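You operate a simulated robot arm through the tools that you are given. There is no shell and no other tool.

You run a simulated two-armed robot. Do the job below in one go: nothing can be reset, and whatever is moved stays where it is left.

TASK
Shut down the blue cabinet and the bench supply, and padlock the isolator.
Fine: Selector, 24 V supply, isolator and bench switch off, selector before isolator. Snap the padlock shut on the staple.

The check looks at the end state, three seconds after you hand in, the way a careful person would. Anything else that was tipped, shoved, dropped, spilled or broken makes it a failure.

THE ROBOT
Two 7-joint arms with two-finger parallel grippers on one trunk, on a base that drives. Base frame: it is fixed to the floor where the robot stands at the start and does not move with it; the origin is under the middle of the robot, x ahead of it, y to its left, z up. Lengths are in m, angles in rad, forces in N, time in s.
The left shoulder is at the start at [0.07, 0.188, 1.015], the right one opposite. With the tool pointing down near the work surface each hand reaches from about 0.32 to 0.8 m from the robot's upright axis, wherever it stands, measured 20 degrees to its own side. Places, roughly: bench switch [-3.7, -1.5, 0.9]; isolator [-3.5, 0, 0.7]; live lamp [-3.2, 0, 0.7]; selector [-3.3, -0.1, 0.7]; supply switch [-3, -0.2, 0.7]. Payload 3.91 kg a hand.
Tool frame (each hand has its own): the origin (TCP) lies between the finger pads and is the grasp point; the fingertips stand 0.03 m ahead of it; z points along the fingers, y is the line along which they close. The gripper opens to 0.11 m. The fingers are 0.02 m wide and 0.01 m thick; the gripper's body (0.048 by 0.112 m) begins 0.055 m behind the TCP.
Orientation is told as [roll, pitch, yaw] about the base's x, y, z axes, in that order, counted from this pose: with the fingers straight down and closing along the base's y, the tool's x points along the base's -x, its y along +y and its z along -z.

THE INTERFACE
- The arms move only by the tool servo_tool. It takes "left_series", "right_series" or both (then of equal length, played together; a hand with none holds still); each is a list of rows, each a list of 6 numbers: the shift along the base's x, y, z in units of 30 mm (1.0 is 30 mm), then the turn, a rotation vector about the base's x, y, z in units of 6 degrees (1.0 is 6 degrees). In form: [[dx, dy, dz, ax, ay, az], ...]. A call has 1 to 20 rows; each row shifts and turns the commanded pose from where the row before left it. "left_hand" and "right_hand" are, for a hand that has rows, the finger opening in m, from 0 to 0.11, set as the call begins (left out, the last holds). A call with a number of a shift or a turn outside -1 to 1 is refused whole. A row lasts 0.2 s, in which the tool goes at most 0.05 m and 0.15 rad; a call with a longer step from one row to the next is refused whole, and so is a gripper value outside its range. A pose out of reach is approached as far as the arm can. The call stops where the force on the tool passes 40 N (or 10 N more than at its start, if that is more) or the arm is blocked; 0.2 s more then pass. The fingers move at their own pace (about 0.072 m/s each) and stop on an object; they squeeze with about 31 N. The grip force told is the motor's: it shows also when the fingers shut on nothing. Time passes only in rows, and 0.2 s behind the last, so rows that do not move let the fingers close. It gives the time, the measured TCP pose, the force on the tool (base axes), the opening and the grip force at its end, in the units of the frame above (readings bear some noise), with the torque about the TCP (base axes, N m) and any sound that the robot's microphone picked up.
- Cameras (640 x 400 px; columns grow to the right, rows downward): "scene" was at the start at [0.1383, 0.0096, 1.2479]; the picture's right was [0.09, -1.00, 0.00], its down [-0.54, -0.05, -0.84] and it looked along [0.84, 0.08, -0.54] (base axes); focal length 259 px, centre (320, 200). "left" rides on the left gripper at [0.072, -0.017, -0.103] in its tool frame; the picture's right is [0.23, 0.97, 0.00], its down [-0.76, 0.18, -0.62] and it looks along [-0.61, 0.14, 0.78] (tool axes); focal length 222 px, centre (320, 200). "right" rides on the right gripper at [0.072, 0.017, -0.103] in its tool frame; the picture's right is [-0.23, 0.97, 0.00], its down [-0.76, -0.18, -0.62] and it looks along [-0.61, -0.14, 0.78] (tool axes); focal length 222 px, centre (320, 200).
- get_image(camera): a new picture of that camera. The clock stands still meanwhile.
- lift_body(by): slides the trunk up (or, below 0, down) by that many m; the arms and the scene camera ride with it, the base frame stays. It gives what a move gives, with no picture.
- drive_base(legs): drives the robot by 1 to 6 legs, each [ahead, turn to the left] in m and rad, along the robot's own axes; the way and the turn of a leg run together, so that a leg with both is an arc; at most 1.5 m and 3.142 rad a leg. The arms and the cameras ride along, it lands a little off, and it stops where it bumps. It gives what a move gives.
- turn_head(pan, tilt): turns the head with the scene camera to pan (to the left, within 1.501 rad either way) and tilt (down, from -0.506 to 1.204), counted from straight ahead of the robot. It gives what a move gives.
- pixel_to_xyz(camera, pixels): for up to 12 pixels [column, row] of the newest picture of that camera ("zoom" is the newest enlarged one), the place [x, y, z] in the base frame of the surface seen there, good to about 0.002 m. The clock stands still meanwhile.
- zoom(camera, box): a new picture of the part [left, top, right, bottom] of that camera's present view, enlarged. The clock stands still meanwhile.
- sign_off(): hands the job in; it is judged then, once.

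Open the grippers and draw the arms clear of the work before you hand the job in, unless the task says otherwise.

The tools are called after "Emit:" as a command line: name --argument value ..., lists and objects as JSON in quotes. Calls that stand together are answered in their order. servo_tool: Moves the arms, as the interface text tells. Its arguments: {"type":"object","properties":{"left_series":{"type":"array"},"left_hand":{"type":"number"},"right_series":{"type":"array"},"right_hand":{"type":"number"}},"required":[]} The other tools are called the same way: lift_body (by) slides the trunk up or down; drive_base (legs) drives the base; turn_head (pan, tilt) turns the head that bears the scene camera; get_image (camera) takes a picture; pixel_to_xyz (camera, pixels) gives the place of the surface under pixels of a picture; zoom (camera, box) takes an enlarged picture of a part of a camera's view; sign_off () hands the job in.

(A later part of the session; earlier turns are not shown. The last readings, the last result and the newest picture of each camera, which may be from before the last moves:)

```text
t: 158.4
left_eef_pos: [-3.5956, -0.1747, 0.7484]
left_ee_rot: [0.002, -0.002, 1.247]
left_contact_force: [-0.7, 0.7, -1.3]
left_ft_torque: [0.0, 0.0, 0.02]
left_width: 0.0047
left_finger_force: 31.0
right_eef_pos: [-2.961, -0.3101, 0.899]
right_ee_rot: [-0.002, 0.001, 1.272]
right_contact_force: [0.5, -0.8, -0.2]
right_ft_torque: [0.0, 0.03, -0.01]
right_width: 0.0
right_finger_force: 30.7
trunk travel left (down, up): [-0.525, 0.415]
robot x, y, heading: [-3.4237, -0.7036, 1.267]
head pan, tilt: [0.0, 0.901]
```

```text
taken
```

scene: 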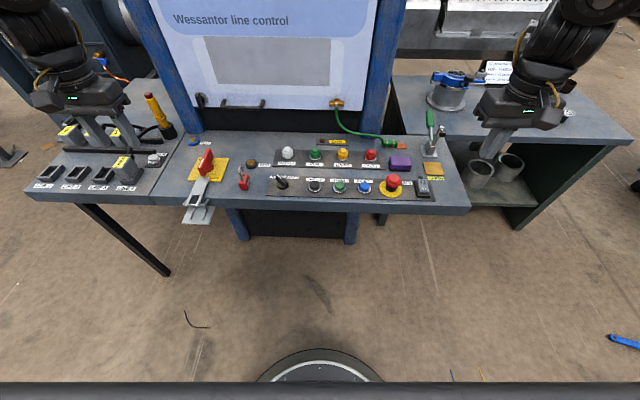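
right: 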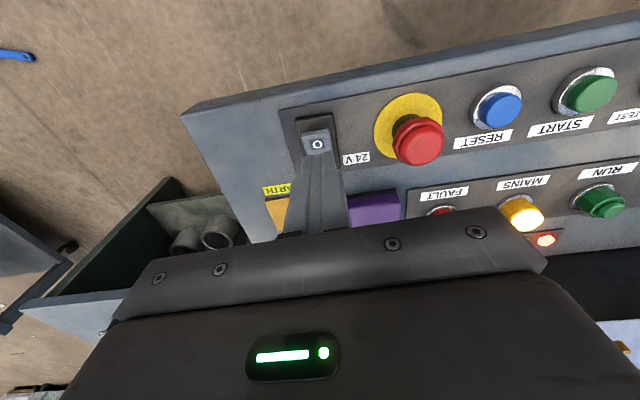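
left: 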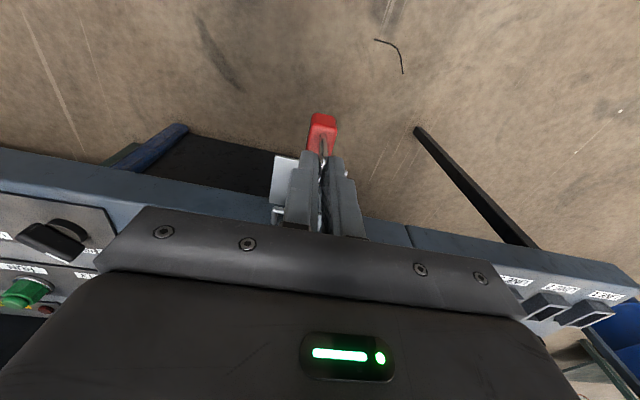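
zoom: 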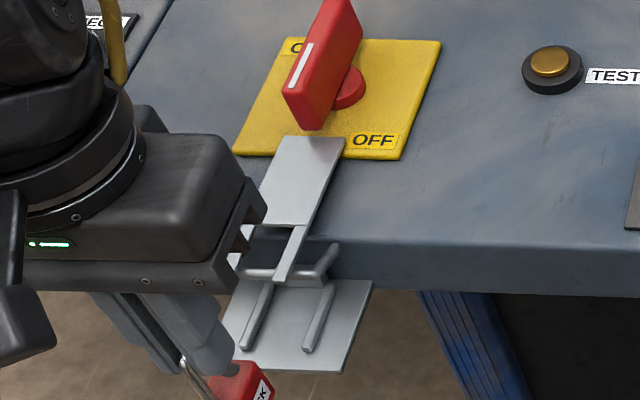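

Now at lateral 3.354, 63 mm out, z 0.748, and the way looks free. I slide toward the staple in small steps, first 42 mm.

Emit:
servo_tool --left_series '[[0.11, 0.33, 0, 0, 0, 0], [0.11, 0.33, 0, 0, 0, 0], [0.11, 0.33, 0, 0, 0, 0], [0.11, 0.33, 0, 0, 0, 0], [0, 0, 0, 0, 0, 0]]'

Emit:
zoom --camera "scene" --box '[170, 160, 250, 220]'

Emit:
get_image --camera "left"

```text
t: 159.6
left_eef_pos: [-3.5847, -0.1368, 0.7482]
left_ee_rot: [0.001, 0.0, 1.249]
left_contact_force: [0.5, 0.0, -0.5]
left_ft_torque: [0.03, 0.01, -0.01]
left_width: 0.0047
left_finger_force: 30.7
right_eef_pos: [-2.9613, -0.3103, 0.8967]
right_ee_rot: [0.001, 0.0, 1.274]
right_contact_force: [0.1, 0.5, 0.2]
right_ft_torque: [-0.02, 0.02, 0.0]
right_width: 0.0
right_finger_force: 31.0
trunk travel left (down, up): [-0.525, 0.415]
robot x, y, heading: [-3.427, -0.7082, 1.273]
head pan, tilt: [0.0, 0.901]
```

```text
6.67 times, centred on (210, 190) of scene
```

zoom: 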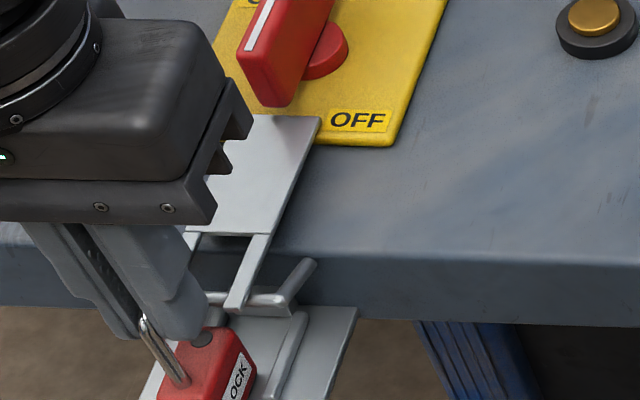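

```text
taken
```

left: 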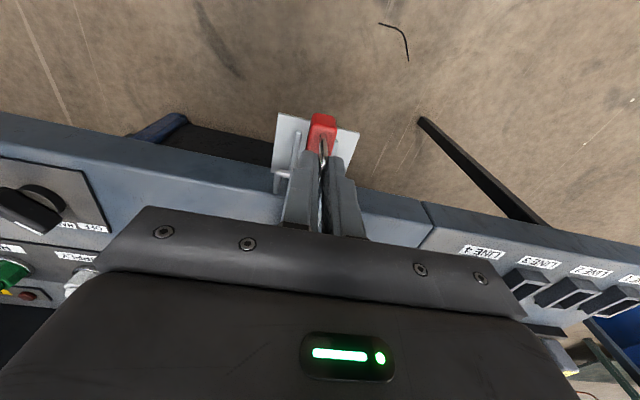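

The body is now over the plate between the ribs, with no contact force. I measure its place relative to the right rib and prong before the last 23 mm.

Emit:
zoom --camera "scene" --box '[175, 185, 225, 225]'

```text
10.00 times, centred on (200, 205) of scene
```

zoom: 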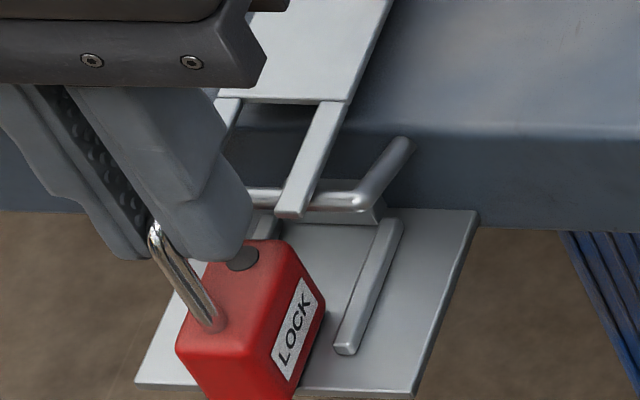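

Emit:
pixel_to_xyz --camera "zoom" --pixels '[[290, 340], [318, 290], [345, 345], [378, 270], [242, 258], [207, 318], [195, 350], [260, 350], [290, 210], [150, 375], [225, 385], [280, 248]]'

```text
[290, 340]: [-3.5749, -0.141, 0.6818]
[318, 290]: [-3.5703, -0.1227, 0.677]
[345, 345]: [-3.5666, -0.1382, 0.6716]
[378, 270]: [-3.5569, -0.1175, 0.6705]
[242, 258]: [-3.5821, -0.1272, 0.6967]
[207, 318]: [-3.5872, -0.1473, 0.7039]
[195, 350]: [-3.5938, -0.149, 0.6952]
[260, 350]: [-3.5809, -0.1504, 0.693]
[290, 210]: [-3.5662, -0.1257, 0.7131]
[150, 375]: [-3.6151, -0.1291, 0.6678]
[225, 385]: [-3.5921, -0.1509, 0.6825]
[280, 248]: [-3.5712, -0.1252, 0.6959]
```

The body is 2 mm left of centre between the ribs, top at z 0.696. I shift it 2 mm right, up 1 mm, and slide the last 23 mm in small steps.

Emit:
servo_tool --left_series '[[0.063, -0.021, 0.03, 0, 0, 0], [0.061, 0.183, 0, 0, 0, 0], [0.061, 0.183, 0, 0, 0, 0], [0.061, 0.183, 0, 0, 0, 0], [0.061, 0.183, 0, 0, 0, 0], [0, 0, 0, 0, 0, 0]]'

Emit:
zoom --camera "scene" --box '[175, 185, 225, 225]'

Emit:
get_image --camera "left"

```text
t: 161.0
left_eef_pos: [-3.5765, -0.1148, 0.7501]
left_ee_rot: [0.001, 0.001, 1.247]
left_contact_force: [0.2, 0.1, 0.2]
left_ft_torque: [0.0, -0.01, -0.01]
left_width: 0.0047
left_finger_force: 30.9
right_eef_pos: [-2.9605, -0.3103, 0.899]
right_ee_rot: [0.0, 0.0, 1.271]
right_contact_force: [0.7, -0.1, 0.1]
right_ft_torque: [0.01, 0.01, -0.01]
right_width: 0.0
right_finger_force: 30.7
trunk travel left (down, up): [-0.525, 0.415]
robot x, y, heading: [-3.4255, -0.7015, 1.27]
head pan, tilt: [0.0, 0.901]
```

```text
10.00 times, centred on (200, 205) of scene
```

zoom: 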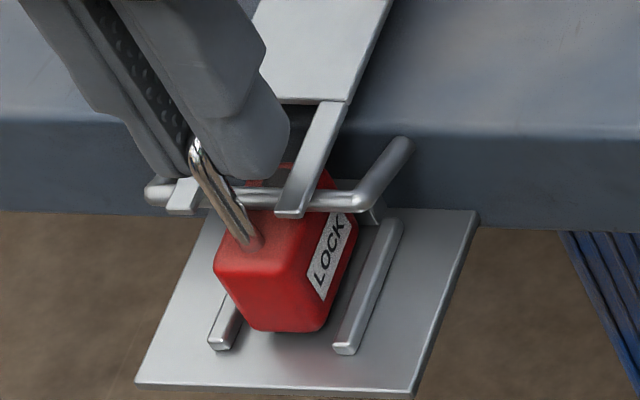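

```text
taken
```

left: 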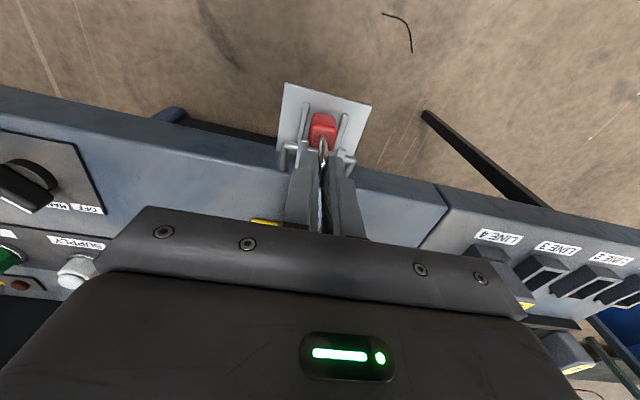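

Just right: body seated under the bar between the ribs, fixed leg in front of the bar, prongs on both sides, no force. I lower 2 mm to rest the body on the plate, then open the fingers.

Emit:
servo_tool --left_series '[[0, 0, -0.05, 0, 0, 0], [0, 0, -0.05, 0, 0, 0], [0, 0, 0, 0, 0, 0]]'

Emit:
zoom --camera "scene" --box '[175, 185, 225, 225]'

```text
t: 161.8
left_eef_pos: [-3.5746, -0.115, 0.7472]
left_ee_rot: [0.002, -0.001, 1.249]
left_contact_force: [-0.5, -0.1, 0.8]
left_ft_torque: [0.01, -0.02, 0.0]
left_width: 0.0049
left_finger_force: 31.1
right_eef_pos: [-2.9613, -0.311, 0.8982]
right_ee_rot: [0.0, 0.001, 1.271]
right_contact_force: [0.2, 0.2, -0.3]
right_ft_torque: [-0.01, 0.02, 0.05]
right_width: 0.0
right_finger_force: 31.5
trunk travel left (down, up): [-0.525, 0.415]
robot x, y, heading: [-3.4257, -0.7052, 1.272]
head pan, tilt: [0.0, 0.901]
```

```text
10.00 times, centred on (200, 205) of scene
```

zoom: 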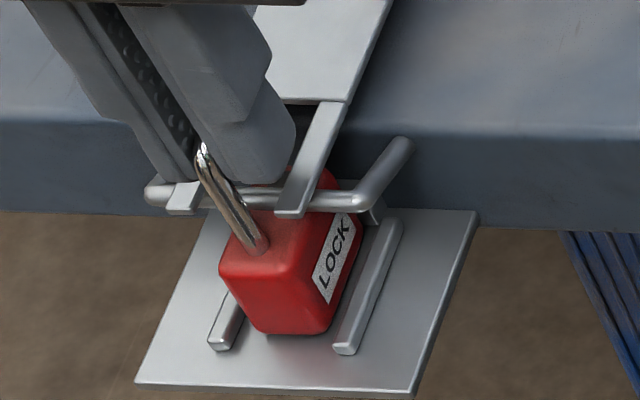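

I check the body's lowest edge against the plate to see whether it has landed.

Emit:
pixel_to_xyz --camera "zoom" --pixels '[[285, 328], [250, 315], [290, 345], [320, 320], [345, 290], [265, 245], [240, 275], [300, 265], [255, 190], [225, 200]]'

```text
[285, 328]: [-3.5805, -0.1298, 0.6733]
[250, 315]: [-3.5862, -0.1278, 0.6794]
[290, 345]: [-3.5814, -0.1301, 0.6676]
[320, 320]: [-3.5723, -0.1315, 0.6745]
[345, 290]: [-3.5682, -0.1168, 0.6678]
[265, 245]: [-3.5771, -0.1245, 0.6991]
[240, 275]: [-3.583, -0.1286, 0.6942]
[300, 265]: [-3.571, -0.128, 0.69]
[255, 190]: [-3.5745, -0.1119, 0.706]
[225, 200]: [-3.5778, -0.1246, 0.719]
```

The body's bottom is within about 1-2 mm of the plate; I release by opening to 0.03 and let it settle, then look.

Emit:
servo_tool --left_series '[[0, 0, 0, 0, 0, 0], [0, 0, 0, 0, 0, 0], [0, 0, 0, 0, 0, 0]]' --left_hand 0.03

Emit:
servo_tool --left_series '[[0, 0, 0.4, 0, 0, 0], [0, 0, 0.5, 0, 0, 0], [0, 0, 0.5, 0, 0, 0], [0, 0, 0.3, 0, 0, 0]]'

Emit:
zoom --camera "scene" --box '[170, 175, 230, 225]'

Emit:
get_image --camera "left"

```text
t: 162.6
left_eef_pos: [-3.5739, -0.1136, 0.7489]
left_ee_rot: [0.002, 0.0, 1.247]
left_contact_force: [-0.6, 0.5, -0.3]
left_ft_torque: [-0.03, -0.01, 0.02]
left_width: 0.03
left_finger_force: 0.0
right_eef_pos: [-2.9609, -0.3106, 0.898]
right_ee_rot: [0.0, 0.001, 1.271]
right_contact_force: [0.3, -0.4, -0.7]
right_ft_torque: [0.0, 0.04, 0.0]
right_width: 0.0
right_finger_force: 31.2
trunk travel left (down, up): [-0.525, 0.415]
robot x, y, heading: [-3.4256, -0.6998, 1.272]
head pan, tilt: [0.0, 0.901]
```

```text
t: 163.6
left_eef_pos: [-3.5763, -0.1155, 0.7993]
left_ee_rot: [0.002, 0.0, 1.248]
left_contact_force: [-0.2, 0.0, -0.3]
left_ft_torque: [-0.01, -0.02, 0.03]
left_width: 0.0301
left_finger_force: 0.1
right_eef_pos: [-2.9611, -0.31, 0.8971]
right_ee_rot: [0.001, 0.002, 1.271]
right_contact_force: [0.1, 0.4, -0.8]
right_ft_torque: [0.05, 0.02, -0.01]
right_width: 0.0
right_finger_force: 31.1
trunk travel left (down, up): [-0.525, 0.415]
robot x, y, heading: [-3.4285, -0.7053, 1.267]
head pan, tilt: [0.0, 0.901]
```

```text
8.00 times, centred on (200, 200) of scene
```

zoom: 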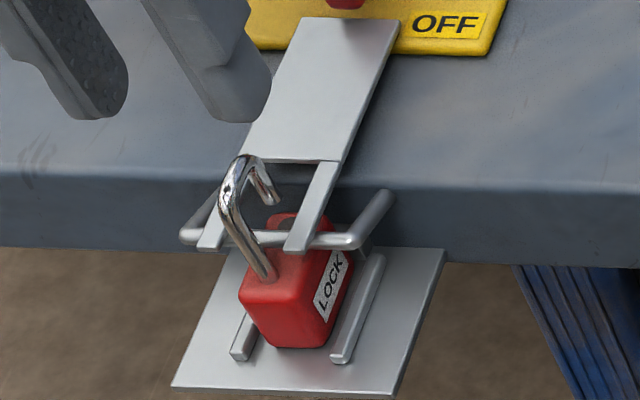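

```text
taken
```

left: 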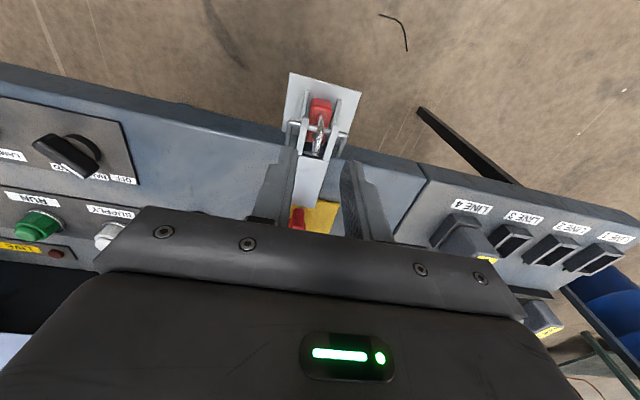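

The padlock stands by itself on the plate, shackle over the bar with its free leg behind it. I measure the crown's place for the push.

Emit:
pixel_to_xyz --camera "zoom" --pixels '[[240, 165], [250, 158], [228, 190], [265, 195], [262, 270], [282, 225], [300, 240], [320, 180], [210, 245], [240, 350], [285, 345], [345, 350]]'

Emit:
zoom --camera "left" --box '[280, 65, 370, 165]'

```text
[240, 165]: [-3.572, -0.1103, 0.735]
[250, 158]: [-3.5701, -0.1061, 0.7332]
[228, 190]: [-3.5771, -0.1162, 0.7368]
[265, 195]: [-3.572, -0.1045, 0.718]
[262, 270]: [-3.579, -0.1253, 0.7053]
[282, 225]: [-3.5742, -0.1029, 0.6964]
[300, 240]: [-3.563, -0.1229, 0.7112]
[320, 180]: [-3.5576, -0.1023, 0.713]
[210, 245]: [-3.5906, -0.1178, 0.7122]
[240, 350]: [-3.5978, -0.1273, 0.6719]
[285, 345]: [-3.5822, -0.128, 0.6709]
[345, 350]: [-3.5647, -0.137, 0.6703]
```

```text
4.00 times, centred on (325, 115) of left
```

zoom: 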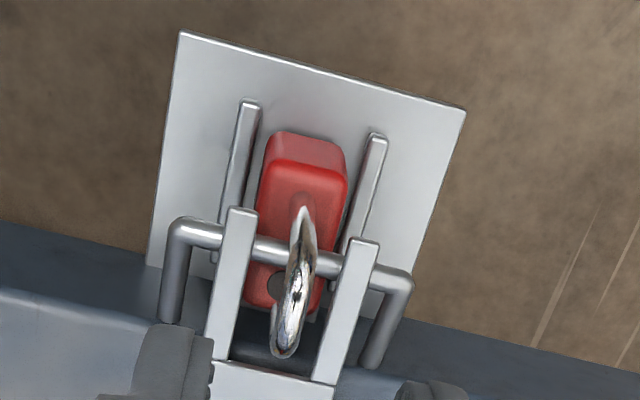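

Crown top is at z 0.738, centred under the TCP within 2 mm. I close the fingers and push straight down in 3 mm steps, watching force and sound.

Emit:
servo_tool --left_series '[[0.03, 0.06, 0, 0, 0, 0], [0, 0, 0, 0, 0, 0], [0, 0, -0.5, 0, 0, 0], [0, 0, -0.4, 0, 0, 0], [0, 0, -0.1, 0, 0, 0], [0, 0, -0.1, 0, 0, 0], [0, 0, -0.1, 0, 0, 0]]' --left_hand 0.0

Emit:
zoom --camera "scene" --box '[170, 165, 230, 225]'

```text
t: 165.2
left_eef_pos: [-3.5754, -0.1147, 0.7619]
left_ee_rot: [0.002, 0.0, 1.249]
left_contact_force: [0.0, -1.2, 2.0]
left_ft_torque: [-0.03, -0.05, 0.01]
left_width: 0.0
left_finger_force: 31.0
right_eef_pos: [-2.9612, -0.3098, 0.8982]
right_ee_rot: [0.0, 0.001, 1.271]
right_contact_force: [-0.3, -0.4, 0.5]
right_ft_torque: [0.0, -0.02, 0.0]
right_width: 0.0
right_finger_force: 31.3
trunk travel left (down, up): [-0.525, 0.415]
robot x, y, heading: [-3.4275, -0.7066, 1.266]
head pan, tilt: [0.0, 0.901]
```

```text
6.67 times, centred on (200, 195) of scene
```

zoom: 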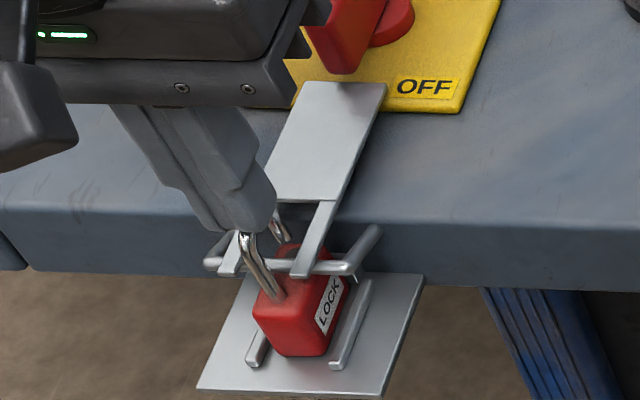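

Contact at about 2 N with the shackle already sinking. I keep pushing in 3 mm steps.

Emit:
servo_tool --left_series '[[0, 0, -0.1, 0, 0, 0], [0, 0, -0.1, 0, 0, 0], [0, 0, -0.1, 0, 0, 0], [0, 0, -0.1, 0, 0, 0]]'

Emit:
zoom --camera "scene" --box '[170, 165, 230, 225]'

```text
t: 166.2
left_eef_pos: [-3.5752, -0.1143, 0.7496]
left_ee_rot: [0.002, -0.001, 1.249]
left_contact_force: [-0.1, 0.1, 0.5]
left_ft_torque: [-0.03, 0.04, -0.02]
left_width: 0.0002
left_finger_force: 31.0
right_eef_pos: [-2.9621, -0.31, 0.8966]
right_ee_rot: [0.001, -0.001, 1.272]
right_contact_force: [-1.1, -0.9, -0.1]
right_ft_torque: [0.02, -0.04, 0.04]
right_width: 0.0
right_finger_force: 30.9
trunk travel left (down, up): [-0.525, 0.415]
robot x, y, heading: [-3.4236, -0.7043, 1.269]
head pan, tilt: [0.0, 0.901]
```

```text
6.67 times, centred on (200, 195) of scene
```

zoom: 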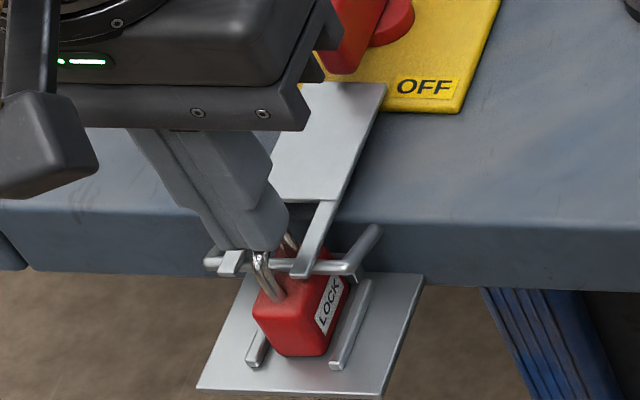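

Tips are at z 0.7196 with hardly any force; no click yet. I go on in 1.5 mm steps.

Emit:
servo_tool --left_series '[[0, 0, -0.05, 0, 0, 0], [0, 0, -0.05, 0, 0, 0], [0, 0, -0.05, 0, 0, 0]]'

Emit:
zoom --camera "scene" --box '[180, 180, 220, 220]'

```text
t: 167.0
left_eef_pos: [-3.5757, -0.1151, 0.7449]
left_ee_rot: [0.0, 0.0, 1.248]
left_contact_force: [-0.4, 2.0, 1.1]
left_ft_torque: [0.05, 0.02, -0.01]
left_width: 0.0
left_finger_force: 30.6
right_eef_pos: [-2.961, -0.3099, 0.8984]
right_ee_rot: [0.001, 0.0, 1.271]
right_contact_force: [0.2, 1.0, 0.3]
right_ft_torque: [0.02, -0.01, 0.02]
right_width: 0.0
right_finger_force: 31.2
trunk travel left (down, up): [-0.525, 0.415]
robot x, y, heading: [-3.4273, -0.7073, 1.269]
head pan, tilt: [0.0, 0.901]
```

```text
10.00 times, centred on (200, 200) of scene
```

zoom: 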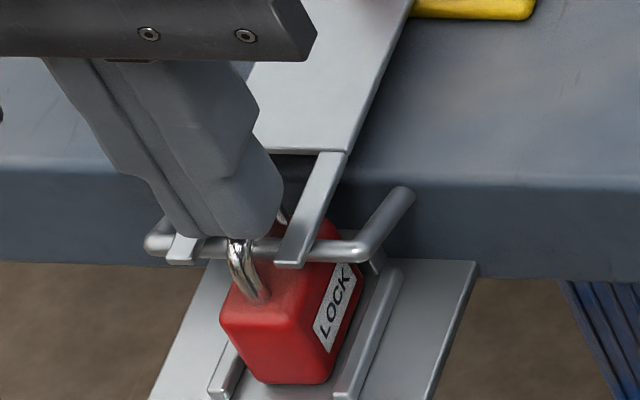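

Tip at z 0.715, only 1-2 N, no snap yet. I continue by 1 mm steps till a clear resistance shows.

Emit:
servo_tool --left_series '[[0, 0, -0.04, 0, 0, 0], [0, 0, -0.04, 0, 0, 0], [0, 0, -0.04, 0, 0, 0]]'

```text
t: 167.8
left_eef_pos: [-3.5744, -0.1147, 0.7425]
left_ee_rot: [0.003, -0.003, 1.25]
left_contact_force: [-1.7, 0.8, 11.7]
left_ft_torque: [0.07, 0.04, 0.04]
left_width: 0.0
left_finger_force: 30.9
right_eef_pos: [-2.9615, -0.3108, 0.8982]
right_ee_rot: [0.0, -0.002, 1.272]
right_contact_force: [-0.2, 0.4, -0.2]
right_ft_torque: [0.0, -0.03, 0.01]
right_width: 0.0
right_finger_force: 31.0
trunk travel left (down, up): [-0.525, 0.415]
robot x, y, heading: [-3.4254, -0.7039, 1.268]
head pan, tilt: [0.0, 0.901]
```

Resistance 12 N now at tip z 0.7125. I press on to build up force.

Emit:
servo_tool --left_series '[[0, 0, -0.05, 0, 0, 0], [0, 0, -0.05, 0, 0, 0], [0, 0, -0.05, 0, 0, 0]]'

Emit:
zoom --camera "scene" --box '[180, 180, 220, 220]'

```text
t: 168.6
left_eef_pos: [-3.5746, -0.1146, 0.7408]
left_ee_rot: [0.003, -0.009, 1.247]
left_contact_force: [-4.3, 6.7, 37.8]
left_ft_torque: [0.36, 0.03, 0.07]
left_width: 0.0001
left_finger_force: 31.0
right_eef_pos: [-2.9608, -0.3124, 0.8995]
right_ee_rot: [0.002, -0.003, 1.27]
right_contact_force: [-0.5, 0.0, 0.0]
right_ft_torque: [0.0, -0.03, -0.03]
right_width: 0.0001
right_finger_force: 31.1
trunk travel left (down, up): [-0.525, 0.415]
robot x, y, heading: [-3.4291, -0.7033, 1.272]
head pan, tilt: [0.0, 0.901]
```

```text
10.00 times, centred on (200, 200) of scene
```

zoom: 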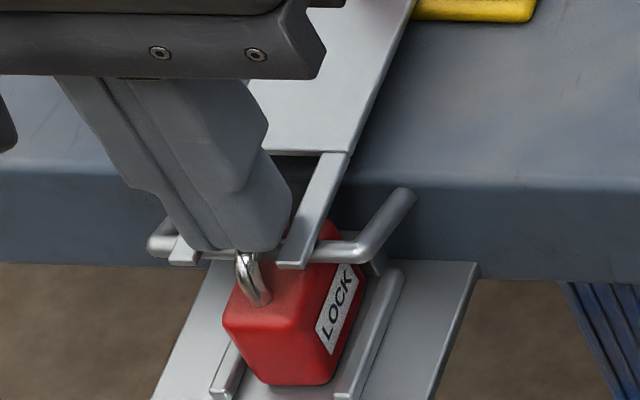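

38 N at tip z 0.711 - that may be the prongs rather than the shackle. I back up and look at the shackle.

Emit:
servo_tool --left_series '[[0, 0, 0.3, 0, 0, 0], [0, 0, 0.8, 0, 0, 0], [0, 0, 1, 0, 0, 0], [-0.2, 0.2, 0.5, 0, 0, 0]]'

Emit:
zoom --camera "scene" --box '[170, 175, 230, 225]'

Emit:
zoom --camera "left" --box '[270, 60, 390, 160]'

```text
t: 169.6
left_eef_pos: [-3.5824, -0.1088, 0.8125]
left_ee_rot: [0.002, 0.001, 1.249]
left_contact_force: [0.5, 0.3, 0.0]
left_ft_torque: [0.03, -0.01, 0.02]
left_width: 0.0
left_finger_force: 30.6
right_eef_pos: [-2.9607, -0.3108, 0.8966]
right_ee_rot: [0.0, -0.001, 1.271]
right_contact_force: [-0.2, -0.1, -0.4]
right_ft_torque: [0.01, -0.01, 0.0]
right_width: 0.0
right_finger_force: 30.5
trunk travel left (down, up): [-0.525, 0.415]
robot x, y, heading: [-3.4278, -0.7041, 1.273]
head pan, tilt: [0.0, 0.901]
```

```text
8.00 times, centred on (200, 200) of scene
```

zoom: 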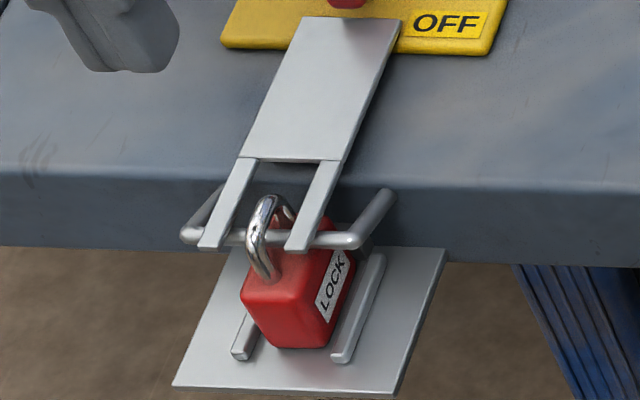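

```text
4.00 times, centred on (330, 110) of left
```

zoom: 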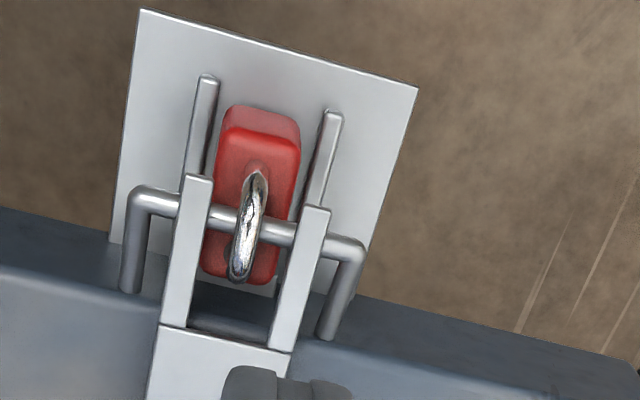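

The shackle has gone down and its free leg is in the hole. I measure the crown's height and the body to judge if it's fully shut.

Emit:
pixel_to_xyz --camera "zoom" --pixels '[[250, 210], [250, 190], [243, 240], [240, 265], [265, 140], [285, 150], [258, 110], [220, 225], [188, 250], [300, 260], [290, 240], [240, 285]]'

Emit:
zoom --camera "scene" --box '[185, 190, 215, 220]'

```text
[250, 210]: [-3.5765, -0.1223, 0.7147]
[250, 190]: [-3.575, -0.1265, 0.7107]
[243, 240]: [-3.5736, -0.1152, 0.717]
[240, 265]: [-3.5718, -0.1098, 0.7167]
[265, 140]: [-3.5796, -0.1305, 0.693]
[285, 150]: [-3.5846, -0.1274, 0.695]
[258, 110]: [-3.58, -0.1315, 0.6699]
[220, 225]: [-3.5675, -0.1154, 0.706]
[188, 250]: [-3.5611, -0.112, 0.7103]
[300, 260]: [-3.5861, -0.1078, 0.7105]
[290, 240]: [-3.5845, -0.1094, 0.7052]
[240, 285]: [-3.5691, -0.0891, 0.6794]
```

```text
13.33 times, centred on (200, 205) of scene
```

zoom: 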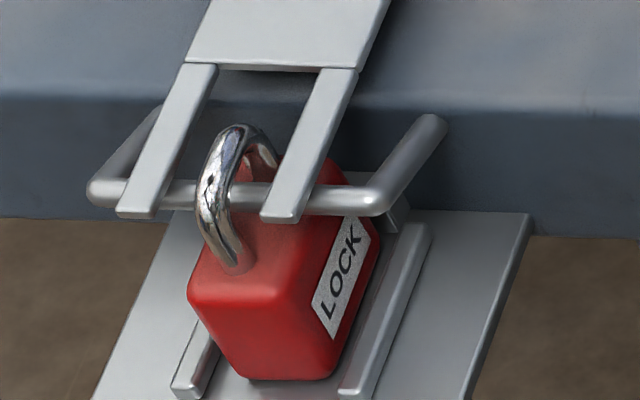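

The crown stands at z 0.717, about 5 mm higher than the tips got, so the closed fingers likely landed on the prongs with the crown in the groove between them. I'll press with a single finger (10 mm thick) in the 19 mm slot: open to 0.06 and shift so the left finger is over the crown.

Emit:
servo_tool --left_series '[[0.5, -0.2, 0, 0, 0, 0], [0.5, -0.2, 0, 0, 0, 0], [0.41, -0.16, -0.3, 0, 0, 0], [0, 0, -0.4, 0, 0, 0], [0, 0, 0, 0, 0, 0]]' --left_hand 0.06

Emit:
zoom --camera "scene" --box '[170, 165, 240, 225]'

Emit:
get_image --camera "left"

```text
t: 170.8
left_eef_pos: [-3.5358, -0.1258, 0.7956]
left_ee_rot: [0.002, -0.001, 1.249]
left_contact_force: [-0.3, 0.0, 0.3]
left_ft_torque: [0.02, 0.0, 0.03]
left_width: 0.06
left_finger_force: 0.2
right_eef_pos: [-2.9608, -0.3105, 0.8983]
right_ee_rot: [-0.002, 0.0, 1.274]
right_contact_force: [1.0, 0.1, -0.7]
right_ft_torque: [0.03, 0.01, 0.03]
right_width: 0.0
right_finger_force: 30.9
trunk travel left (down, up): [-0.525, 0.415]
robot x, y, heading: [-3.4274, -0.7059, 1.268]
head pan, tilt: [0.0, 0.901]
```

```text
6.67 times, centred on (205, 195) of scene
```

zoom: 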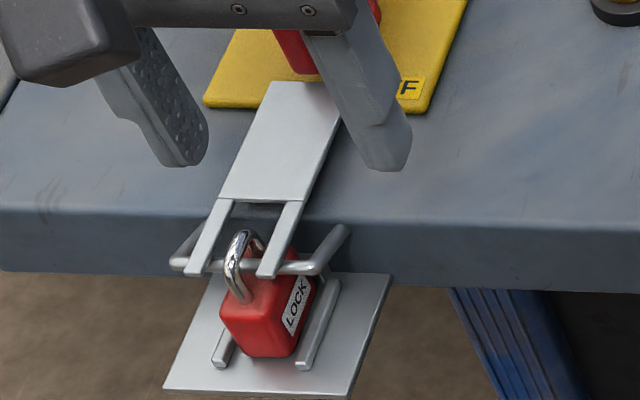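

```text
taken
```

left: 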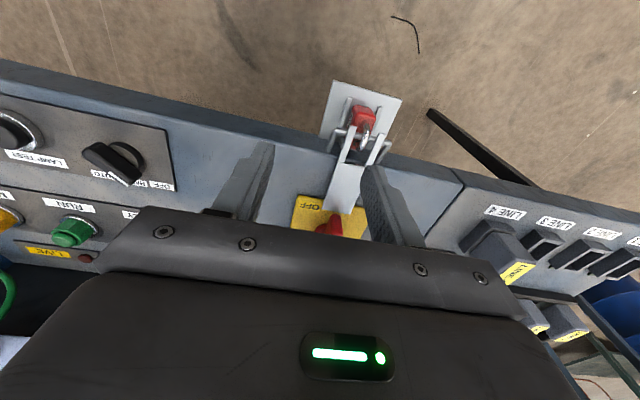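

I check where the left fingertip really is relative to the crown.

Emit:
pixel_to_xyz --camera "zoom" --pixels '[[185, 160], [170, 155], [200, 155], [375, 165], [400, 160], [390, 150], [245, 240], [232, 265], [205, 270], [268, 272]]'

```text
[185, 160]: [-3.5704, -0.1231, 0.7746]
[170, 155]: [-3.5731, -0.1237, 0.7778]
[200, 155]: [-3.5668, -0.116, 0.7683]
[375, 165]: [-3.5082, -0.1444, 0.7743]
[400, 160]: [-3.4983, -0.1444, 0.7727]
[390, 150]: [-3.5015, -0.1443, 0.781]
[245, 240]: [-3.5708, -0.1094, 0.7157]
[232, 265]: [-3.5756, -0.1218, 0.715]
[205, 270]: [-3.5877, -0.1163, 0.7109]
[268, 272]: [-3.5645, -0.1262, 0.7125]
```

The left finger's centre is 4 mm right of the crown; I shift it and lower to just above the crown.

Emit:
servo_tool --left_series '[[-0.143, 0, 0, 0, 0, 0], [0, 0, -0.5, 0, 0, 0], [0, 0, -0.5, 0, 0, 0], [0, 0, -0.4, 0, 0, 0], [0, 0, 0, 0, 0, 0]]'

Emit:
zoom --camera "scene" --box '[180, 180, 230, 220]'

Emit:
zoom --camera "left" --box '[320, 70, 420, 200]'

```text
t: 172.0
left_eef_pos: [-3.5419, -0.1248, 0.7529]
left_ee_rot: [0.003, -0.001, 1.248]
left_contact_force: [0.9, -0.6, 0.0]
left_ft_torque: [-0.02, 0.02, 0.01]
left_width: 0.0601
left_finger_force: 0.0
right_eef_pos: [-2.961, -0.3102, 0.8975]
right_ee_rot: [0.0, -0.002, 1.27]
right_contact_force: [0.0, 0.6, -0.2]
right_ft_torque: [-0.01, 0.02, 0.0]
right_width: 0.0001
right_finger_force: 30.6
trunk travel left (down, up): [-0.525, 0.415]
robot x, y, heading: [-3.4251, -0.701, 1.269]
head pan, tilt: [0.0, 0.901]
```

```text
10.00 times, centred on (205, 200) of scene
```

zoom: 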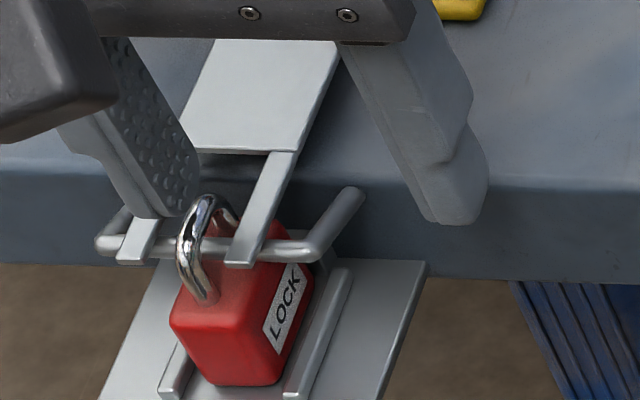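

```text
3.08 times, centred on (370, 135) of left
```

zoom: 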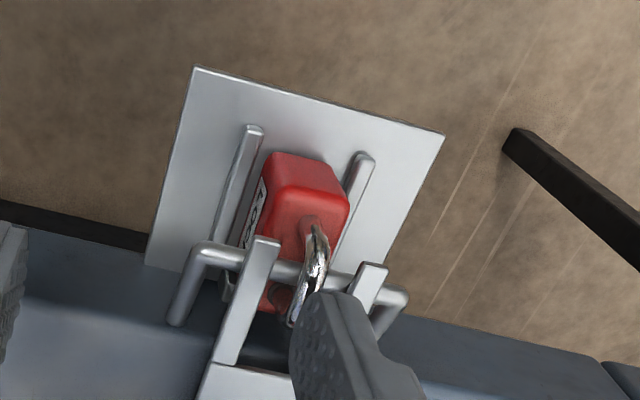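

In both views the finger looks left of the crown; I measure its tip again.

Emit:
zoom --camera "scene" --box '[180, 180, 230, 220]'

Emit:
pixel_to_xyz --camera "zoom" --pixels '[[180, 205], [192, 180], [150, 215], [130, 200], [160, 170], [430, 215], [470, 210], [425, 200], [205, 205], [195, 265], [130, 240], [240, 260]]'

```text
10.00 times, centred on (205, 200) of scene
```

zoom: 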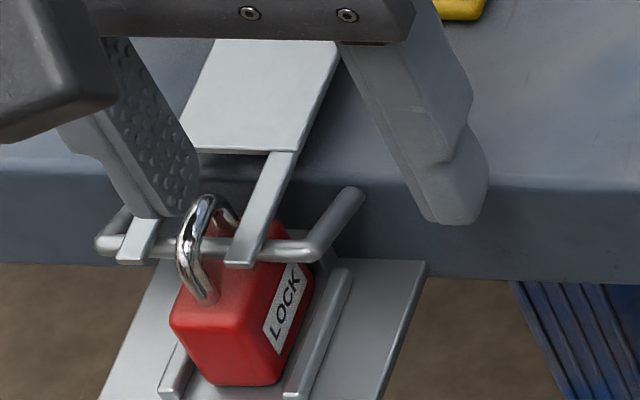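

```text
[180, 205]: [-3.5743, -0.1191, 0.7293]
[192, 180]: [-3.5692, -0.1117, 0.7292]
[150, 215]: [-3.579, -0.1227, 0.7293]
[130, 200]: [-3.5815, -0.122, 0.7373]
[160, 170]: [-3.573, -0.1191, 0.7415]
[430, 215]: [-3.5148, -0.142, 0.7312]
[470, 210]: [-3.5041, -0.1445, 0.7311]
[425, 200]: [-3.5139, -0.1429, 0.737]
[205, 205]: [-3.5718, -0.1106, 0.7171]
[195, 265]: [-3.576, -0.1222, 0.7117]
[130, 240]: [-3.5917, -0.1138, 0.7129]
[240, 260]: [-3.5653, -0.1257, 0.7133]
```

The tip's visible bottom is about 25 mm ahead of TCP (not 30), so the earlier push did bear on the crown at z 0.717 with 38 N. I still press once more with this single finger, shifted 2.5 mm right onto the crown, to be sure it is home.

Emit:
servo_tool --left_series '[[0.08, -0.027, 0, 0, 0, 0], [0, 0, -0.12, 0, 0, 0], [0, 0, -0.1, 0, 0, 0], [0, 0, -0.08, 0, 0, 0], [0, 0, 0, 0, 0, 0]]'

Emit:
zoom --camera "scene" --box '[180, 180, 230, 220]'

```text
t: 173.2
left_eef_pos: [-3.5392, -0.1269, 0.7439]
left_ee_rot: [0.001, -0.002, 1.245]
left_contact_force: [0.5, 0.0, 5.1]
left_ft_torque: [0.11, 0.17, -0.03]
left_width: 0.0597
left_finger_force: 0.0
right_eef_pos: [-2.9612, -0.3106, 0.8982]
right_ee_rot: [0.0, -0.002, 1.272]
right_contact_force: [0.0, 0.0, -1.2]
right_ft_torque: [0.03, 0.02, 0.03]
right_width: 0.0001
right_finger_force: 31.2
trunk travel left (down, up): [-0.525, 0.415]
robot x, y, heading: [-3.4271, -0.7047, 1.276]
head pan, tilt: [0.0, 0.901]
```

```text
10.00 times, centred on (205, 200) of scene
```

zoom: 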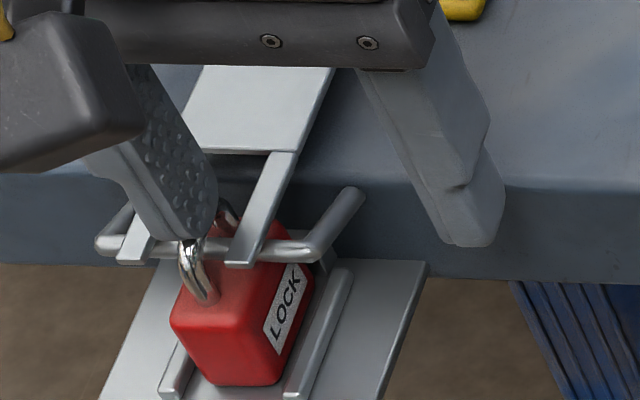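

Contact on the crown at TCP z 0.744 (5 N), finger well inside the slot. I press on with small steps up to about 35 N.

Emit:
servo_tool --left_series '[[0, 0, -0.06, 0, 0, 0], [0, 0, -0.06, 0, 0, 0], [0, 0, -0.06, 0, 0, 0], [0, 0, 0, 0, 0, 0]]'

Emit:
zoom --camera "scene" --box '[180, 180, 230, 220]'

```text
t: 174.2
left_eef_pos: [-3.5391, -0.1263, 0.739]
left_ee_rot: [0.004, -0.005, 1.249]
left_contact_force: [0.6, 1.8, 18.5]
left_ft_torque: [0.33, 0.59, -0.09]
left_width: 0.0598
left_finger_force: 0.0
right_eef_pos: [-2.9613, -0.3123, 0.8974]
right_ee_rot: [0.003, -0.001, 1.269]
right_contact_force: [-0.3, -0.9, 0.8]
right_ft_torque: [-0.02, 0.0, 0.0]
right_width: 0.0
right_finger_force: 30.2
trunk travel left (down, up): [-0.525, 0.415]
robot x, y, heading: [-3.4253, -0.7027, 1.269]
head pan, tilt: [0.0, 0.901]
```

```text
10.00 times, centred on (205, 200) of scene
```

zoom: 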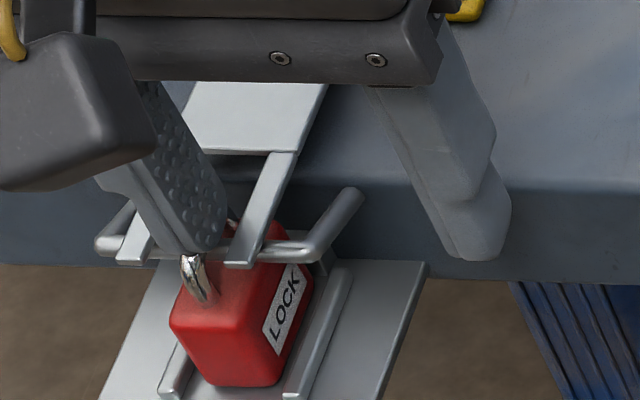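

The crown is sinking further than before (TCP z 0.739 at 18 N), so the earlier stop was the prongs. I keep pressing.

Emit:
servo_tool --left_series '[[0, 0, -0.05, 0, 0, 0], [0, 0, -0.05, 0, 0, 0], [0, 0, -0.05, 0, 0, 0], [0, 0, 0, 0, 0, 0]]'

Emit:
zoom --camera "scene" --box '[180, 180, 230, 220]'

```text
t: 175.2
left_eef_pos: [-3.5394, -0.1271, 0.7375]
left_ee_rot: [0.002, -0.005, 1.248]
left_contact_force: [0.4, 0.9, 40.2]
left_ft_torque: [0.6, 1.37, -0.07]
left_width: 0.0602
left_finger_force: 0.8
right_eef_pos: [-2.9594, -0.3136, 0.8982]
right_ee_rot: [0.002, -0.005, 1.271]
right_contact_force: [-0.9, 0.0, -0.2]
right_ft_torque: [-0.03, -0.01, 0.01]
right_width: 0.0
right_finger_force: 30.7
trunk travel left (down, up): [-0.525, 0.415]
robot x, y, heading: [-3.4234, -0.7057, 1.271]
head pan, tilt: [0.0, 0.901]
```

```text
10.00 times, centred on (205, 200) of scene
```

zoom: 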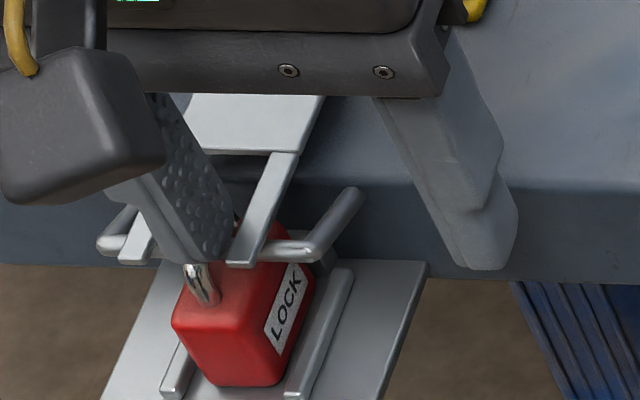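

Now 40 N at TCP z 0.7375. I raise the hand and inspect the crown.

Emit:
servo_tool --left_series '[[0, 0, 0.3, 0, 0, 0], [0, 0, 0.8, 0, 0, 0], [0, 0, 1, 0, 0, 0], [-0.3, 0.4, 0.5, 0, 0, 0], [-0.3, 0.4, 0, 0, 0, 0]]'

Emit:
zoom --camera "scene" --box '[185, 185, 225, 220]'

Emit:
pixel_to_xyz --camera "zoom" --pixels '[[200, 160], [215, 150]]'

```text
t: 176.4
left_eef_pos: [-3.5596, -0.1029, 0.8112]
left_ee_rot: [0.002, 0.0, 1.247]
left_contact_force: [0.2, 0.1, 0.5]
left_ft_torque: [0.0, 0.04, 0.03]
left_width: 0.0599
left_finger_force: 0.1
right_eef_pos: [-2.9619, -0.3103, 0.8982]
right_ee_rot: [0.0, 0.0, 1.272]
right_contact_force: [-0.8, -0.1, -0.4]
right_ft_torque: [0.0, 0.0, 0.02]
right_width: 0.0
right_finger_force: 30.8
trunk travel left (down, up): [-0.525, 0.415]
robot x, y, heading: [-3.4245, -0.7052, 1.272]
head pan, tilt: [0.0, 0.901]
```

```text
11.43 times, centred on (205, 202) of scene
```

zoom: 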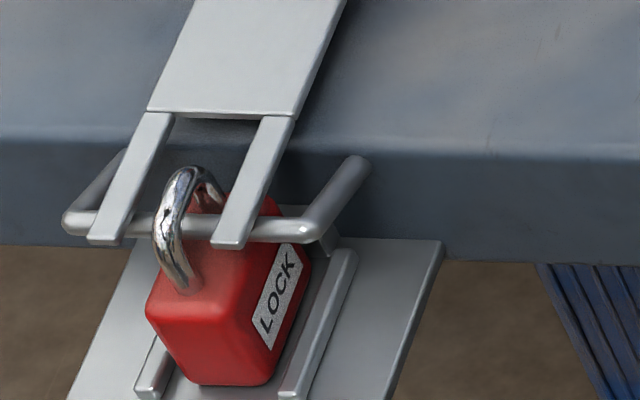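

```text
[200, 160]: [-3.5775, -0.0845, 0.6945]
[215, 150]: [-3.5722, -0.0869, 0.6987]
```

I measure the crown's height again.

Emit:
pixel_to_xyz --camera "zoom" --pixels '[[185, 175], [172, 195], [198, 172], [165, 225], [185, 285], [210, 190], [200, 300], [240, 270], [255, 210], [110, 230], [225, 240], [205, 207]]'

```text
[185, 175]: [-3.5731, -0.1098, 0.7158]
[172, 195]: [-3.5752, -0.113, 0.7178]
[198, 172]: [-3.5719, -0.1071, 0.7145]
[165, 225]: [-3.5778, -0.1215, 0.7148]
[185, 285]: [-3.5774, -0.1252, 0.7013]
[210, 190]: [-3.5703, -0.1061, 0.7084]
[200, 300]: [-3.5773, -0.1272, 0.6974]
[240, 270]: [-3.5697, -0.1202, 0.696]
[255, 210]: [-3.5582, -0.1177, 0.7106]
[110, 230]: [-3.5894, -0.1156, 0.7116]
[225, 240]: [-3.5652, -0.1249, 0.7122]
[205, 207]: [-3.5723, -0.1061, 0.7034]
```

The crown is back at z 0.7175, so pressing to 40 N only flexed it against its end stop: the shackle is home. To be sure it is latched I'll grip the crown lightly from above and tug upward a few mm.

Emit:
servo_tool --left_series '[[-0.23, -0.2, 0, 0, 0, 0], [-0.23, -0.19, 0, 0, 0, 0], [0, 0, -0.8, 0, 0, 0], [0, 0, -0.8, 0, 0, 0], [0, 0, -0.5, 0, 0, 0], [0, 0, 0, 0, 0, 0]]' --left_hand 0.03

Emit:
zoom --camera "scene" --box '[180, 180, 225, 220]'

Emit:
zoom --camera "left" --box '[270, 70, 370, 190]'

```text
t: 177.8
left_eef_pos: [-3.5716, -0.1123, 0.7491]
left_ee_rot: [0.001, -0.002, 1.249]
left_contact_force: [0.3, 0.3, 0.4]
left_ft_torque: [-0.01, 0.01, 0.0]
left_width: 0.03
left_finger_force: 0.1
right_eef_pos: [-2.9616, -0.3111, 0.8983]
right_ee_rot: [0.003, -0.001, 1.271]
right_contact_force: [-0.2, -0.5, 0.3]
right_ft_torque: [0.03, 0.0, -0.01]
right_width: 0.0002
right_finger_force: 30.7
trunk travel left (down, up): [-0.525, 0.415]
robot x, y, heading: [-3.4234, -0.7039, 1.267]
head pan, tilt: [0.0, 0.901]
```

```text
10.00 times, centred on (202, 200) of scene
```

zoom: 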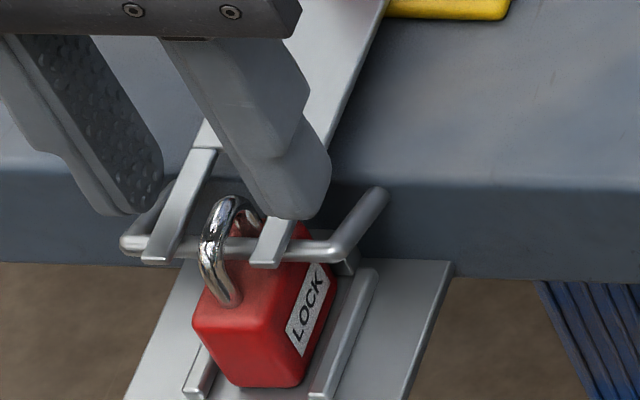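

```text
3.33 times, centred on (320, 130) of left
```

zoom: 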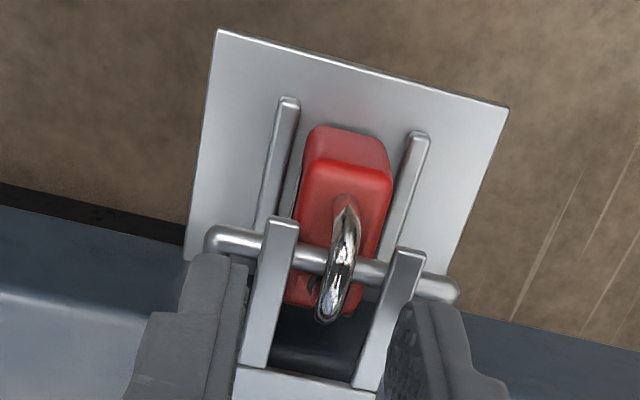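

Fingers straddle the crown. I lower 5 mm more, close on it, and tug up by 4 mm, then look.

Emit:
servo_tool --left_series '[[0, 0, -0.08, 0, 0, 0], [0, 0, -0.08, 0, 0, 0], [0, 0, 0, 0, 0, 0]]'

Emit:
servo_tool --left_series '[[0, 0, 0, 0, 0, 0], [0, 0, 0, 0, 0, 0], [0, 0, 0, 0, 0, 0]]' --left_hand 0.0

```text
t: 178.6
left_eef_pos: [-3.5729, -0.114, 0.7436]
left_ee_rot: [0.003, 0.001, 1.248]
left_contact_force: [1.1, -0.4, -0.4]
left_ft_torque: [0.0, -0.01, 0.0]
left_width: 0.0298
left_finger_force: 0.1
right_eef_pos: [-2.9617, -0.3102, 0.8976]
right_ee_rot: [0.0, 0.001, 1.268]
right_contact_force: [-0.5, 0.3, 0.1]
right_ft_torque: [0.0, -0.01, 0.01]
right_width: 0.0
right_finger_force: 30.5
trunk travel left (down, up): [-0.525, 0.415]
robot x, y, heading: [-3.4238, -0.704, 1.272]
head pan, tilt: [0.0, 0.901]
```

```text
t: 179.4
left_eef_pos: [-3.57, -0.1134, 0.7446]
left_ee_rot: [0.002, -0.001, 1.249]
left_contact_force: [-0.1, 0.9, 3.3]
left_ft_torque: [0.0, -0.02, 0.01]
left_width: 0.0
left_finger_force: 31.2
right_eef_pos: [-2.9607, -0.3111, 0.8985]
right_ee_rot: [0.0, -0.002, 1.271]
right_contact_force: [-1.1, 0.4, 0.1]
right_ft_torque: [0.0, 0.02, 0.0]
right_width: 0.0001
right_finger_force: 31.1
trunk travel left (down, up): [-0.525, 0.415]
robot x, y, heading: [-3.4257, -0.7061, 1.268]
head pan, tilt: [0.0, 0.901]
```

The fingers shut over the crown without catching it (width 0), as their tips are chamfered, so a tug isn't possible above the prongs. I'll instead press once more with the single finger, with somewhat more force, to make sure it's latched; first I lift, open and move over.

Emit:
servo_tool --left_series '[[0, 0, 0.6, 0, 0, 0], [0, 0, 0.9, 0, 0, 0], [0.5, -0.22, 0, 0, 0, 0], [0.53, -0.22, 0, 0, 0, 0], [0, 0, 0, 0, 0, 0], [0, 0, -0.7, 0, 0, 0], [0, 0, -0.5, 0, 0, 0], [0, 0, 0, 0, 0, 0]]' --left_hand 0.06

Emit:
zoom --camera "scene" --box '[180, 180, 225, 220]'

```text
t: 181.2
left_eef_pos: [-3.5395, -0.1271, 0.7524]
left_ee_rot: [0.003, -0.003, 1.248]
left_contact_force: [0.2, 0.5, 0.4]
left_ft_torque: [-0.01, 0.04, -0.04]
left_width: 0.06
left_finger_force: 0.1
right_eef_pos: [-2.9609, -0.3098, 0.8972]
right_ee_rot: [0.0, 0.001, 1.273]
right_contact_force: [-0.3, -0.1, 0.0]
right_ft_torque: [0.02, 0.01, 0.0]
right_width: 0.0
right_finger_force: 30.5
trunk travel left (down, up): [-0.525, 0.415]
robot x, y, heading: [-3.4291, -0.7047, 1.273]
head pan, tilt: [0.0, 0.901]
```

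```text
10.00 times, centred on (202, 200) of scene
```

zoom: 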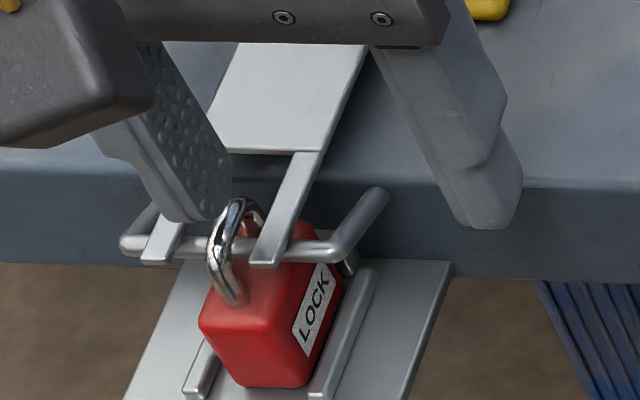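

Finger is over the crown. I press down until the 40 N stop.

Emit:
servo_tool --left_series '[[0, 0, -0.25, 0, 0, 0], [0, 0, -0.08, 0, 0, 0], [0, 0, -0.08, 0, 0, 0], [0, 0, -0.06, 0, 0, 0], [0, 0, -0.05, 0, 0, 0], [0, 0, 0, 0, 0, 0]]'

Emit:
zoom --camera "left" --box '[320, 70, 420, 200]'

```text
t: 182.6
left_eef_pos: [-3.54, -0.1278, 0.7387]
left_ee_rot: [0.004, -0.005, 1.247]
left_contact_force: [3.1, 1.3, 24.6]
left_ft_torque: [0.35, 0.71, -0.08]
left_width: 0.059
left_finger_force: 0.1
right_eef_pos: [-2.9611, -0.3132, 0.898]
right_ee_rot: [0.002, -0.003, 1.271]
right_contact_force: [-0.6, -0.2, 0.3]
right_ft_torque: [0.02, -0.03, 0.01]
right_width: 0.0
right_finger_force: 30.8
trunk travel left (down, up): [-0.525, 0.415]
robot x, y, heading: [-3.426, -0.7061, 1.267]
head pan, tilt: [0.0, 0.901]
```

```text
3.08 times, centred on (370, 135) of left
```

zoom: 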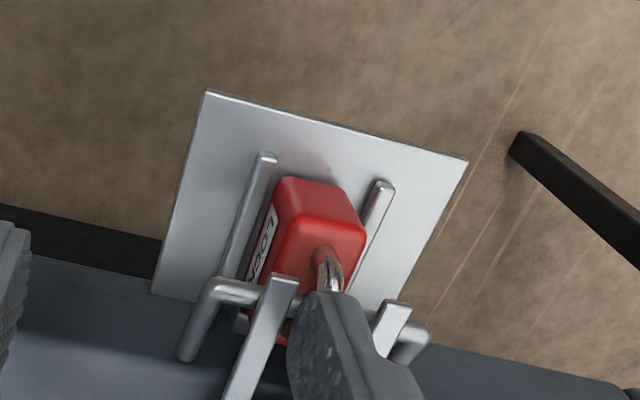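

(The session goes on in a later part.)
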